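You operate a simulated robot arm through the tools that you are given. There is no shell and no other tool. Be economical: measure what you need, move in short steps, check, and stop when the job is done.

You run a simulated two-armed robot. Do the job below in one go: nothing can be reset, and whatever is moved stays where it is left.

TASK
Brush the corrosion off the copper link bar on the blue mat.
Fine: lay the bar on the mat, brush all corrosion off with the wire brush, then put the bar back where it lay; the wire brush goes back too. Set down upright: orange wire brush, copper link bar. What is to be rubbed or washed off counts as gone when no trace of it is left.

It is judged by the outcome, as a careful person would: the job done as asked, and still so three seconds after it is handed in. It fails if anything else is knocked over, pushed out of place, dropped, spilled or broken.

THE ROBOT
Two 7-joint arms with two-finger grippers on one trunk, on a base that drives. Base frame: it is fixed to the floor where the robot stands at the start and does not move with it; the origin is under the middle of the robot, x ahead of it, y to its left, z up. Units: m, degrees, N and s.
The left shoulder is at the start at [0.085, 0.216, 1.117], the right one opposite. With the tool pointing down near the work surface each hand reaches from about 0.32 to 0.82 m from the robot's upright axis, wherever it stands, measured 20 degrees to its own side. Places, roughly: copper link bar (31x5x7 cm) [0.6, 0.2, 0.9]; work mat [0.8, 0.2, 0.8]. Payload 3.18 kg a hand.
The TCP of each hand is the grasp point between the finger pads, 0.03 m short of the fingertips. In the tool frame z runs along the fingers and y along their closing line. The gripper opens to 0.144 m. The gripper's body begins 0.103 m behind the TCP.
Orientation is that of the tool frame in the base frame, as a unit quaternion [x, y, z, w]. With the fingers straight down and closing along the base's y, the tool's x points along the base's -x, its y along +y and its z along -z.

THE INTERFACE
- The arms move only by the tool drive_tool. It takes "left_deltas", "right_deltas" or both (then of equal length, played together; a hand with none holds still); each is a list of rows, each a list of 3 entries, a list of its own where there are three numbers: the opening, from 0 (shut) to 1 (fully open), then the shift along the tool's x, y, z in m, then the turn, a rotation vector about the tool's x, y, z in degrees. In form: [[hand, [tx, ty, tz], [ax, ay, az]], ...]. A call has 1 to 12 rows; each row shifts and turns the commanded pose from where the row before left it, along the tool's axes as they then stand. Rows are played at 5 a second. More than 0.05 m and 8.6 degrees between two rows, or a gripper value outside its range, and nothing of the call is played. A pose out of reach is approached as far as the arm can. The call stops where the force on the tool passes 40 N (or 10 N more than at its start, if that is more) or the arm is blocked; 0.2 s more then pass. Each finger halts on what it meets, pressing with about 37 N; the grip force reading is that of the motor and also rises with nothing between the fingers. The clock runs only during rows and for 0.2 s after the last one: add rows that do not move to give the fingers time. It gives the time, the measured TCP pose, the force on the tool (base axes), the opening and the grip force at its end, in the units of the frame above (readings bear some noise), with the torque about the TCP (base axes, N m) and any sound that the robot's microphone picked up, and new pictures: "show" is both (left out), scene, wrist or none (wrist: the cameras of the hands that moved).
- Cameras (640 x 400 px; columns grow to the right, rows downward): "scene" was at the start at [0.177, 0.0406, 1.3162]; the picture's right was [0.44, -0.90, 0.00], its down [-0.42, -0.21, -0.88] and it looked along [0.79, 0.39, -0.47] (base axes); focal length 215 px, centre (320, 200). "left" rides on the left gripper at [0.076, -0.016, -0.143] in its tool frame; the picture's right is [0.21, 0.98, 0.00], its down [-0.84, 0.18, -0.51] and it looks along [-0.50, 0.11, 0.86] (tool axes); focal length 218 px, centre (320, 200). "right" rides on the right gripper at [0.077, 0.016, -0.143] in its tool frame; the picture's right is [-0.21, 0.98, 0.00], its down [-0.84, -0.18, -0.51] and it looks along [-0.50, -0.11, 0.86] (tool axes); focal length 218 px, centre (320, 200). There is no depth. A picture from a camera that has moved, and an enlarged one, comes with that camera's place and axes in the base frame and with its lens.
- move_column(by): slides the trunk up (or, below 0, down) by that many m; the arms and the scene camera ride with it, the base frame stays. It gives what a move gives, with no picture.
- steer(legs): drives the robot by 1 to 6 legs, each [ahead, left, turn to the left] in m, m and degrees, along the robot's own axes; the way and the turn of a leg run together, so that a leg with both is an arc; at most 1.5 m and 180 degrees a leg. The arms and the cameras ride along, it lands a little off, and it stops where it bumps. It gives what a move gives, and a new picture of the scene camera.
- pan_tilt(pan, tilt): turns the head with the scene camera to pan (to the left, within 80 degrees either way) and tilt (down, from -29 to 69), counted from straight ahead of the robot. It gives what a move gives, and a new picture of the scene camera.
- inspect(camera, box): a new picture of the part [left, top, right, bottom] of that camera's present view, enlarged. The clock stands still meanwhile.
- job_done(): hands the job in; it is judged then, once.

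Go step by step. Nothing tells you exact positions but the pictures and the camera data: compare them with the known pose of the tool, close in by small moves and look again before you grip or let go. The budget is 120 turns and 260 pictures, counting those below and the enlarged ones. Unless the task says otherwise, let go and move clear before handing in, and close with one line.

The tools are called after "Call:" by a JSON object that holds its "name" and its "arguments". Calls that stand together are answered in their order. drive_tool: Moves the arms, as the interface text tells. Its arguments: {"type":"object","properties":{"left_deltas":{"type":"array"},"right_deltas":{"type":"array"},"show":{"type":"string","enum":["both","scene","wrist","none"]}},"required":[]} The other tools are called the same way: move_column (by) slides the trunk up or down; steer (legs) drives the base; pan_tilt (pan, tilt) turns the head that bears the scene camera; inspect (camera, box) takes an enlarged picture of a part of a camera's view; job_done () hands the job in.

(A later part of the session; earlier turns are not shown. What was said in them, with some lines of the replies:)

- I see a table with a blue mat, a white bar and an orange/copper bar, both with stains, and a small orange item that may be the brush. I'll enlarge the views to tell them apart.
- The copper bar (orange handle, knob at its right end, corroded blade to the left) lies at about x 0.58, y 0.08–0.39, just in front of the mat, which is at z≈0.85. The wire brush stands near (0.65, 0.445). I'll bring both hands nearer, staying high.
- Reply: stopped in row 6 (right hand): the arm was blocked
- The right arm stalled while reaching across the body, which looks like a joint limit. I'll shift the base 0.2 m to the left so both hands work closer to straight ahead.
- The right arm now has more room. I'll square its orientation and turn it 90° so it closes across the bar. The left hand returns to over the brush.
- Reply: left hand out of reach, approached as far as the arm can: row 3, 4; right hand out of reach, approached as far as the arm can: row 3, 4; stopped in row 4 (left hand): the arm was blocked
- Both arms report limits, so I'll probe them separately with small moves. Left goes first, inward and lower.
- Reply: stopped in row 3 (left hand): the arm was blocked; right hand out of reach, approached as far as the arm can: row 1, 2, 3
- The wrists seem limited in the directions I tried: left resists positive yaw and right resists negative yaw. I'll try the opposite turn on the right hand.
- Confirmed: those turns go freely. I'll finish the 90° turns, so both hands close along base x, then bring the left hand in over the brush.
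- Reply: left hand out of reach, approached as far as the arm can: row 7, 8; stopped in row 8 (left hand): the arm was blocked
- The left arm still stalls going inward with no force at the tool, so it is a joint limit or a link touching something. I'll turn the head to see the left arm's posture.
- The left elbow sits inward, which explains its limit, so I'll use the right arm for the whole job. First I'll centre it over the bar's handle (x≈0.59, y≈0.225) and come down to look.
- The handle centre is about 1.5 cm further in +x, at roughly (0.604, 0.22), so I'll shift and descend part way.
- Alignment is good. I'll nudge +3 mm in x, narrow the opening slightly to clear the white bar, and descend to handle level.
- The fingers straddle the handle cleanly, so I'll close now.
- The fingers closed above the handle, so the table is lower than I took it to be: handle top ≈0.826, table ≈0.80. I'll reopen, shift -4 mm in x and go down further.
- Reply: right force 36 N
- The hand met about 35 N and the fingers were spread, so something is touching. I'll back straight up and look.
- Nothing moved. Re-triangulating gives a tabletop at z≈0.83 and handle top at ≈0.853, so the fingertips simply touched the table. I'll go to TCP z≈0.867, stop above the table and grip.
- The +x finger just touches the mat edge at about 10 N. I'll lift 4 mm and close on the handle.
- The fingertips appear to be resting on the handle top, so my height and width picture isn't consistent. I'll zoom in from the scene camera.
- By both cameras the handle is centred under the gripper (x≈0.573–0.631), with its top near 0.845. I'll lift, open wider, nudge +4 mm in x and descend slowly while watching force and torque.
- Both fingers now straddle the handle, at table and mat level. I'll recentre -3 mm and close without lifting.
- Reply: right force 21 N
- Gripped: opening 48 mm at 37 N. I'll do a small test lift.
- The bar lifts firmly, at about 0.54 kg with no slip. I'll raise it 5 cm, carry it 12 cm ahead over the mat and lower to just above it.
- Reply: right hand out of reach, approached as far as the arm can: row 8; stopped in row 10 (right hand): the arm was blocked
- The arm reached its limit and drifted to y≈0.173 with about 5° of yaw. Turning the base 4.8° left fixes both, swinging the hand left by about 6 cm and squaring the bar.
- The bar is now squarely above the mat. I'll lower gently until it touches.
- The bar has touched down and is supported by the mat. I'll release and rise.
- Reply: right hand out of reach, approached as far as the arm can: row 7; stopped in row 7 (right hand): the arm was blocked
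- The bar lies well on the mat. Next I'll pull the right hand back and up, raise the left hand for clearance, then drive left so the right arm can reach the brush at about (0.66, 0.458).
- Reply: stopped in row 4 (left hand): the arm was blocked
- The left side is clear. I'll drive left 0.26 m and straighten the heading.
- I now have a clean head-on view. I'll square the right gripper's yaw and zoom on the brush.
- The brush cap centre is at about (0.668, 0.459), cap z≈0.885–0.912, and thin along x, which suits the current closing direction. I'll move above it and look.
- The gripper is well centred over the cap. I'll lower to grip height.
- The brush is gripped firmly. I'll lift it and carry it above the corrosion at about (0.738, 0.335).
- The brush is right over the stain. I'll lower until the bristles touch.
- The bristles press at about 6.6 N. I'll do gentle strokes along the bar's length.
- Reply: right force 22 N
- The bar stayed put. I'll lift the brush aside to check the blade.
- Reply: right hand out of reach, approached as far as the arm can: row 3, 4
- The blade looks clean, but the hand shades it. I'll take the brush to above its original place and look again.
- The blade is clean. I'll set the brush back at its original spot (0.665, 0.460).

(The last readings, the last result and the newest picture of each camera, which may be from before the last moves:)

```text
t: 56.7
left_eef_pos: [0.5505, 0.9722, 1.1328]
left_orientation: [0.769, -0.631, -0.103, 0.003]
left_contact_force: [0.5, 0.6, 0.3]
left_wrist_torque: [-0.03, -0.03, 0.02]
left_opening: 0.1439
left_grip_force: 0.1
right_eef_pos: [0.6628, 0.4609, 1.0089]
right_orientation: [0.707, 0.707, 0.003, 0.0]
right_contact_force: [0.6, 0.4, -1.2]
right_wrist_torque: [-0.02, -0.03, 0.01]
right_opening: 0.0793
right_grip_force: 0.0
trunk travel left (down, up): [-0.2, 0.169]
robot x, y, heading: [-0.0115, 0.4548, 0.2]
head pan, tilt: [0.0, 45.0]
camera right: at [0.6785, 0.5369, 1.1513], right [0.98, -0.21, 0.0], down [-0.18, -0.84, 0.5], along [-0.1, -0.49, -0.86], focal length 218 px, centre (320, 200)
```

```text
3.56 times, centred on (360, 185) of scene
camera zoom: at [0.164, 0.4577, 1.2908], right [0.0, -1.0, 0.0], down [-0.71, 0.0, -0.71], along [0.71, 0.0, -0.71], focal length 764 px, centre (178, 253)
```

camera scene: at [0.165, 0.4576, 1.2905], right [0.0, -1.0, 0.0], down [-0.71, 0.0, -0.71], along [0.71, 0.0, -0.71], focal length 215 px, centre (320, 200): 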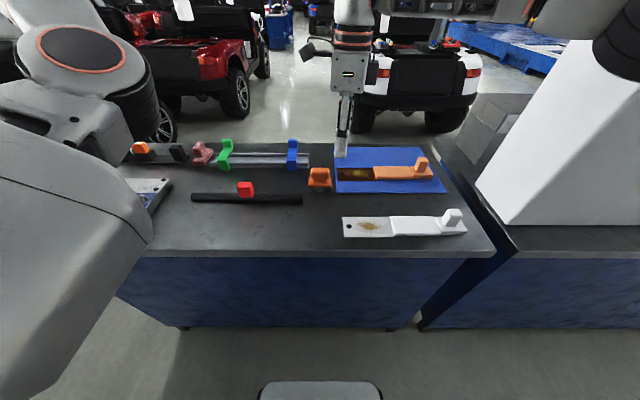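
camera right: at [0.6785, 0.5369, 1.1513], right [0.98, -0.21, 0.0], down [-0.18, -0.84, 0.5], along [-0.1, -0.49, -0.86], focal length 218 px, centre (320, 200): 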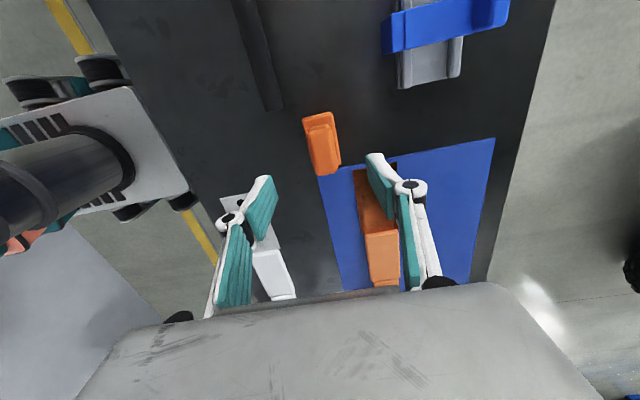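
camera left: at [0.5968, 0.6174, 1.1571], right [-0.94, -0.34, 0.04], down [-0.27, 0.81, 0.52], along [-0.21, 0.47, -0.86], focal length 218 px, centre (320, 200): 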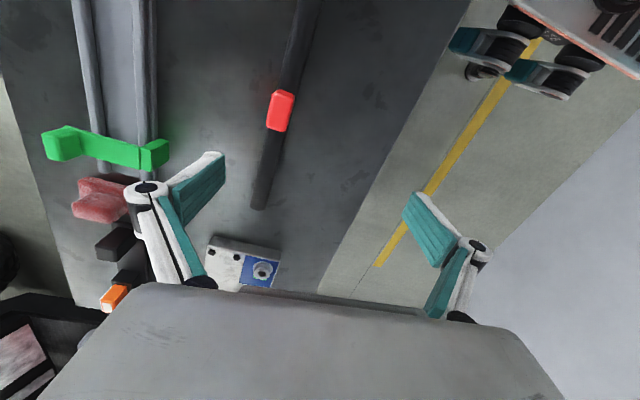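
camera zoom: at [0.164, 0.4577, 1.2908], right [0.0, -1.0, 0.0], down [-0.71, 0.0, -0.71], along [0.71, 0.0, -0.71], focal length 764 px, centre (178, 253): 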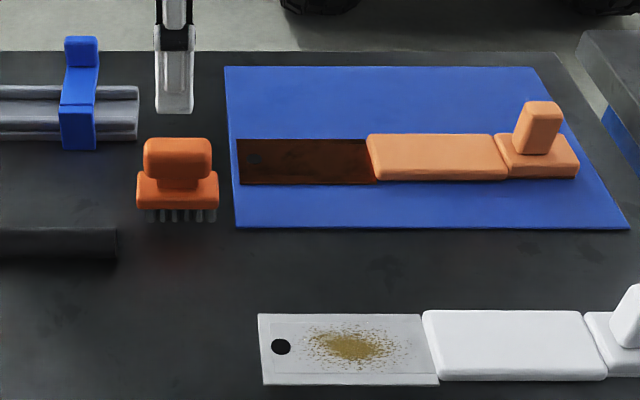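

The brush is back in place and the bar is undisturbed. Now I'll move over the bar's handle, at about (0.735, 0.235).

Call:
{"name": "drive_tool", "arguments": {"right_deltas": [[0.6, [-0.038, 0.012, 0], [0, 0, 0]], [0.6, [-0.038, 0.012, 0], [0, 0, 0]], [0.6, [-0.038, 0.012, 0], [0, 0, 0]], [0.6, [-0.038, 0.012, 0], [0, 0, 0]], [0.6, [-0.038, 0.012, 0.02], [0, 0, 0]], [0.6, [-0.036, 0.012, 0.03], [0, 0, 0]], [0.6, [0, 0, 0.02], [0, 0, 0]], [0.6, [0, 0, 0], [0, 0, 0]]], "show": "wrist"}}

Call:
{"name": "inspect", "arguments": {"camera": "scene", "box": [300, 110, 460, 210]}}

```text
t: 58.5
left_eef_pos: [0.5516, 0.9716, 1.1318]
left_orientation: [0.769, -0.631, -0.104, 0.003]
left_contact_force: [-0.2, -0.6, -0.1]
left_wrist_torque: [-0.01, 0.01, 0.05]
left_opening: 0.1439
left_grip_force: 0.1
right_eef_pos: [0.7385, 0.235, 0.9372]
right_orientation: [0.707, 0.707, 0.003, 0.0]
right_contact_force: [-0.3, 0.1, -0.9]
right_wrist_torque: [0.02, 0.01, 0.01]
right_opening: 0.0866
right_grip_force: 0.0
trunk travel left (down, up): [-0.2, 0.169]
robot x, y, heading: [-0.0095, 0.4569, 0.1]
head pan, tilt: [0.0, 45.0]
camera right: at [0.7541, 0.3109, 1.0812], right [0.98, -0.21, 0.0], down [-0.18, -0.84, 0.5], along [-0.1, -0.49, -0.86], focal length 218 px, centre (320, 200)
```

right: 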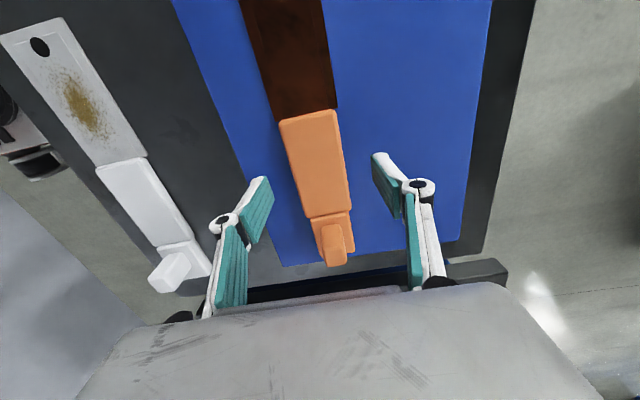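

```text
4.00 times, centred on (380, 160) of scene
camera zoom: at [0.1648, 0.4573, 1.2906], right [0.0, -1.0, 0.0], down [-0.71, 0.0, -0.71], along [0.71, 0.0, -0.71], focal length 859 px, centre (80, 360)
```

zoom: 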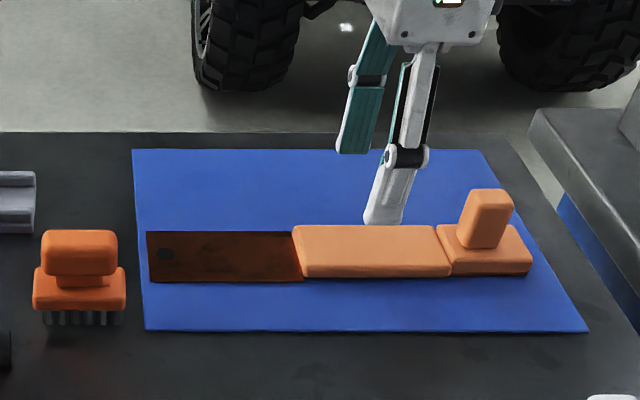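

Call:
{"name": "drive_tool", "arguments": {"right_deltas": [[0.6, [0, -0.0035, 0.03], [0, 0, 0]], [0.6, [0, 0, 0.02], [0, 0, 0]], [0.6, [0, 0, 0.01], [0, 0, 0]], [0.6, [0, 0, 0.003], [0, 0, 0]], [0.6, [0, 0, 0], [0, 0, 0]]], "show": "wrist"}}

```text
t: 59.7
left_eef_pos: [0.5511, 0.972, 1.1314]
left_orientation: [0.769, -0.631, -0.103, 0.003]
left_contact_force: [-0.5, -0.5, 1.3]
left_wrist_torque: [0.01, -0.03, -0.02]
left_opening: 0.144
left_grip_force: 0.0
right_eef_pos: [0.7362, 0.236, 0.8759]
right_orientation: [0.707, 0.707, 0.001, -0.001]
right_contact_force: [1.2, -0.3, -0.7]
right_wrist_torque: [-0.01, 0.01, 0.01]
right_opening: 0.0864
right_grip_force: 0.1
trunk travel left (down, up): [-0.2, 0.169]
robot x, y, heading: [-0.0109, 0.4596, 0.2]
head pan, tilt: [0.0, 45.0]
camera right: at [0.7511, 0.3111, 1.0196], right [0.98, -0.21, 0.0], down [-0.18, -0.84, 0.5], along [-0.1, -0.49, -0.86], focal length 218 px, centre (320, 200)
```

right: 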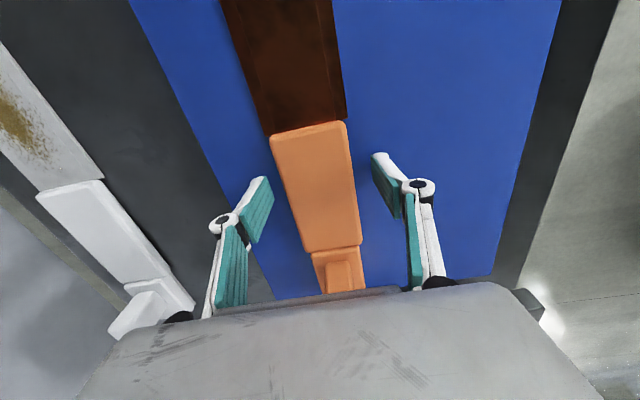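

Well placed. I'll lower 3 mm, shift -1 mm, close and test-lift.

Call:
{"name": "drive_tool", "arguments": {"right_deltas": [[0.55, [0, -0.001, 0.003], [0, 0, 0]], [0.48, [0, 0, 0], [0, 0, 0]], [0.42, [0, 0, 0], [0, 0, 0]], [0.36, [0, 0, 0], [0, 0, 0]], [0.3, [0, 0, 0], [0, 0, 0]], [0.2, [0, 0, 0], [0, 0, 0]]], "show": "none"}}

```text
t: 61.1
left_eef_pos: [0.5518, 0.9725, 1.1328]
left_orientation: [0.77, -0.63, -0.103, 0.004]
left_contact_force: [-0.2, 0.3, -1.4]
left_wrist_torque: [0.0, 0.0, 0.02]
left_opening: 0.144
left_grip_force: 0.1
right_eef_pos: [0.7343, 0.2342, 0.8731]
right_orientation: [0.708, 0.707, 0.002, -0.001]
right_contact_force: [-1.0, 0.2, 1.9]
right_wrist_torque: [0.12, 0.19, -0.29]
right_opening: 0.0477
right_grip_force: 37.2
trunk travel left (down, up): [-0.2, 0.169]
robot x, y, heading: [-0.0135, 0.4565, 0.4]
head pan, tilt: [0.0, 45.0]
```

Gripped. I'll lift 4 cm and carry it back 13.4 cm toward the original spot, staying above the table.

Call:
{"name": "drive_tool", "arguments": {"right_deltas": [[0.2, [0, 0, -0.01], [0, 0, 0]], [0.2, [0, 0, -0.02], [0, 0, 0]], [0.2, [0, 0, -0.015], [0, 0, 0]], [0.2, [0, -0.02, 0], [0, 0, 0]], [0.2, [-0.002, -0.025, 0], [0, 0, 0]], [0.2, [-0.002, -0.025, 0], [0, 0, 0]], [0.2, [-0.001, -0.025, 0], [0, 0, 0]], [0.2, [0, -0.025, 0], [0, 0, 0]], [0.2, [0, -0.0135, 0], [0, 0, 0]], [0.2, [0, 0, 0], [0, 0, 0]]], "show": "wrist"}}

Call:
{"name": "inspect", "arguments": {"camera": "scene", "box": [270, 130, 490, 250]}}

```text
t: 63.3
left_eef_pos: [0.5516, 0.9714, 1.1314]
left_orientation: [0.77, -0.63, -0.104, 0.004]
left_contact_force: [-0.4, -0.8, -0.2]
left_wrist_torque: [0.0, -0.01, -0.01]
left_opening: 0.1444
left_grip_force: 0.1
right_eef_pos: [0.6018, 0.2296, 0.9174]
right_orientation: [0.707, 0.707, 0.002, -0.001]
right_contact_force: [0.2, 0.6, -5.2]
right_wrist_torque: [0.34, -0.01, 0.02]
right_opening: 0.0476
right_grip_force: 37.0
trunk travel left (down, up): [-0.2, 0.169]
robot x, y, heading: [-0.0121, 0.4567, 0.3]
head pan, tilt: [0.0, 45.0]
camera right: at [0.6169, 0.3054, 1.0604], right [0.98, -0.21, 0.0], down [-0.18, -0.84, 0.5], along [-0.1, -0.49, -0.86], focal length 218 px, centre (320, 200)
```

right: 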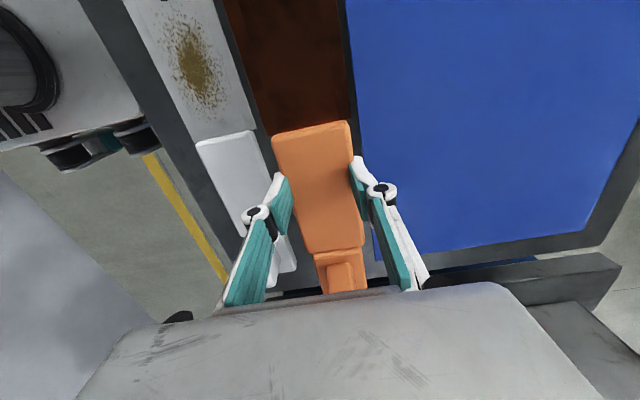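

```text
2.91 times, centred on (380, 190) of scene
camera zoom: at [0.1655, 0.4573, 1.2904], right [0.0, -1.0, 0.0], down [-0.71, 0.0, -0.71], along [0.71, 0.0, -0.71], focal length 625 px, centre (146, 229)
```

zoom: 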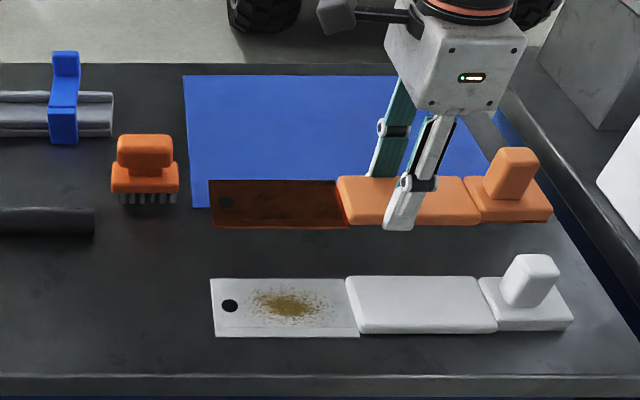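

Call:
{"name": "drive_tool", "arguments": {"right_deltas": [[0.2, [0, -0.001, 0.02], [0, 0, 0]], [0.2, [0, 0, 0.015], [0, 0, 0]], [0.2, [0, 0, 0.006], [0, 0, 0]], [0.2, [0, 0, 0.003], [0, 0, 0]], [0.2, [0, 0, 0], [0, 0, 0]]], "show": "wrist"}}

```text
t: 64.5
left_eef_pos: [0.5517, 0.9724, 1.1313]
left_orientation: [0.769, -0.631, -0.104, 0.003]
left_contact_force: [-0.2, -0.6, -0.6]
left_wrist_torque: [-0.04, 0.02, 0.02]
left_opening: 0.1441
left_grip_force: 0.0
right_eef_pos: [0.6003, 0.2291, 0.874]
right_orientation: [0.707, 0.707, 0.001, -0.001]
right_contact_force: [-0.3, 0.6, -4.9]
right_wrist_torque: [0.3, -0.02, 0.02]
right_opening: 0.0478
right_grip_force: 37.2
trunk travel left (down, up): [-0.2, 0.169]
robot x, y, heading: [-0.014, 0.4526, 0.2]
head pan, tilt: [0.0, 45.0]
camera right: at [0.6165, 0.3053, 1.0167], right [0.98, -0.21, 0.0], down [-0.18, -0.84, 0.5], along [-0.1, -0.49, -0.86], focal length 218 px, centre (320, 200)
```

right: 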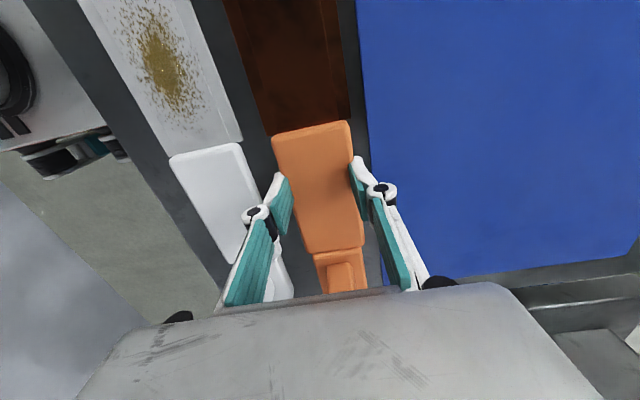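

Call:
{"name": "drive_tool", "arguments": {"right_deltas": [[0.2, [0, 0, 0.002], [0, 0, 0]], [0.2, [0, 0, 0.002], [0, 0, 0]], [0.2, [0, 0, 0], [0, 0, 0]]], "show": "none"}}

```text
t: 65.3
left_eef_pos: [0.5515, 0.9712, 1.1318]
left_orientation: [0.769, -0.63, -0.103, 0.002]
left_contact_force: [0.1, -0.5, 0.4]
left_wrist_torque: [0.01, 0.0, 0.01]
left_opening: 0.1439
left_grip_force: 0.0
right_eef_pos: [0.6011, 0.2297, 0.8694]
right_orientation: [0.707, 0.707, 0.002, -0.001]
right_contact_force: [0.7, 0.2, -1.3]
right_wrist_torque: [-0.27, 0.1, 0.02]
right_opening: 0.0474
right_grip_force: 36.8
trunk travel left (down, up): [-0.2, 0.169]
robot x, y, heading: [-0.0101, 0.455, 0.1]
head pan, tilt: [0.0, 45.0]
```

The bar is touching down at its original grip pose. I'll release and rise.

Call:
{"name": "drive_tool", "arguments": {"right_deltas": [[0.2, [0, 0, 0.001], [0, 0, 0]], [0.36, [0, 0, 0], [0, 0, 0]], [0.45, [0, 0, 0], [0, 0, 0]], [0.5, [0, 0, 0], [0, 0, 0]], [0.5, [0, 0, -0.03], [0, 0, 0]], [0.5, [0, 0, -0.04], [0, 0, 0]], [0.5, [0, 0, -0.04], [0, 0, 0]], [0.5, [0, 0, -0.04], [0, 0, 0]]], "show": "wrist"}}

Call:
{"name": "inspect", "arguments": {"camera": "scene", "box": [270, 130, 490, 250]}}

```text
t: 67.1
left_eef_pos: [0.551, 0.9722, 1.1328]
left_orientation: [0.77, -0.63, -0.102, 0.003]
left_contact_force: [0.1, -0.3, -0.2]
left_wrist_torque: [0.0, -0.04, 0.0]
left_opening: 0.1438
left_grip_force: 0.1
right_eef_pos: [0.5976, 0.2308, 1.0217]
right_orientation: [0.708, 0.707, 0.002, -0.001]
right_contact_force: [-0.1, -0.4, -0.3]
right_wrist_torque: [0.0, -0.01, -0.01]
right_opening: 0.072
right_grip_force: 0.1
trunk travel left (down, up): [-0.2, 0.169]
robot x, y, heading: [-0.0129, 0.454, 0.2]
head pan, tilt: [0.0, 45.0]
camera right: at [0.6139, 0.3063, 1.1639], right [0.98, -0.21, 0.0], down [-0.18, -0.84, 0.5], along [-0.1, -0.49, -0.86], focal length 218 px, centre (320, 200)
```

right: 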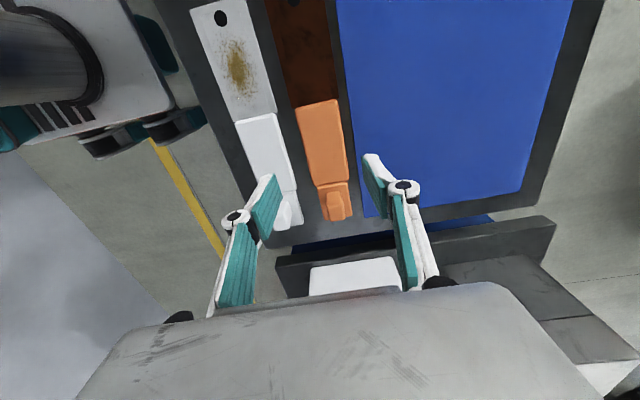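

```text
2.91 times, centred on (380, 190) of scene
camera zoom: at [0.1642, 0.4578, 1.2908], right [0.0, -1.0, 0.0], down [-0.71, 0.0, -0.71], along [0.71, 0.0, -0.71], focal length 625 px, centre (146, 229)
```

zoom: 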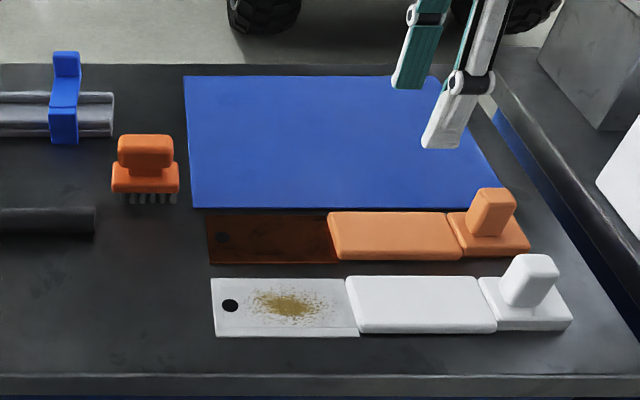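

Everything is back in place. One last close look at the blade for any trace.

Call:
{"name": "inspect", "arguments": {"camera": "scene", "box": [335, 195, 395, 228]}}

Call:
{"name": "inspect", "arguments": {"camera": "right", "box": [240, 0, 360, 110]}}

```text
10.67 times, centred on (365, 212) of scene
camera zoom: at [0.1642, 0.4578, 1.2908], right [0.0, -1.0, 0.0], down [-0.71, 0.0, -0.71], along [0.71, 0.0, -0.71], focal length 2291 px, centre (-160, 77)
```

zoom: 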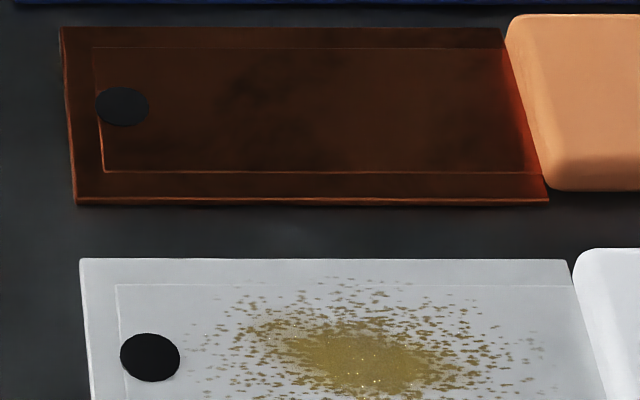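

```text
3.64 times, centred on (300, 55) of right
camera zoom: at [0.6139, 0.3063, 1.1639], right [0.98, -0.21, 0.0], down [-0.18, -0.84, 0.5], along [-0.1, -0.49, -0.86], focal length 794 px, centre (393, 727)
```

zoom: 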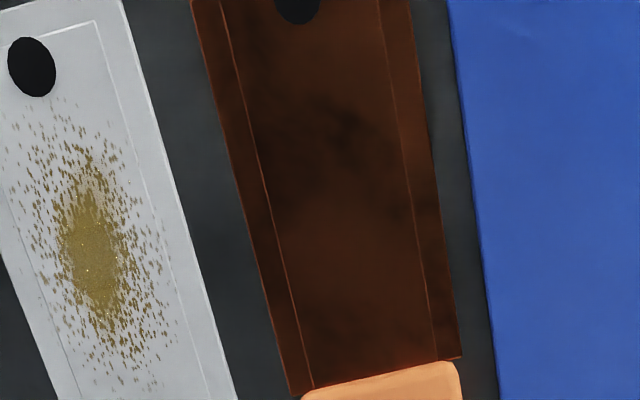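

The copper blade shows no yellow corrosion. Only its uneven brown surface is left, the bar and brush stand upright in their places, and both hands are clear.

Call:
{"name": "job_done", "arguments": {}}

```text
The job is handed in.
```

I laid the copper link bar on the mat and brushed its top face until no corrosion showed in the close-ups. The bar and the wire brush are both back upright where they stood. I did not look at the bar's underside.
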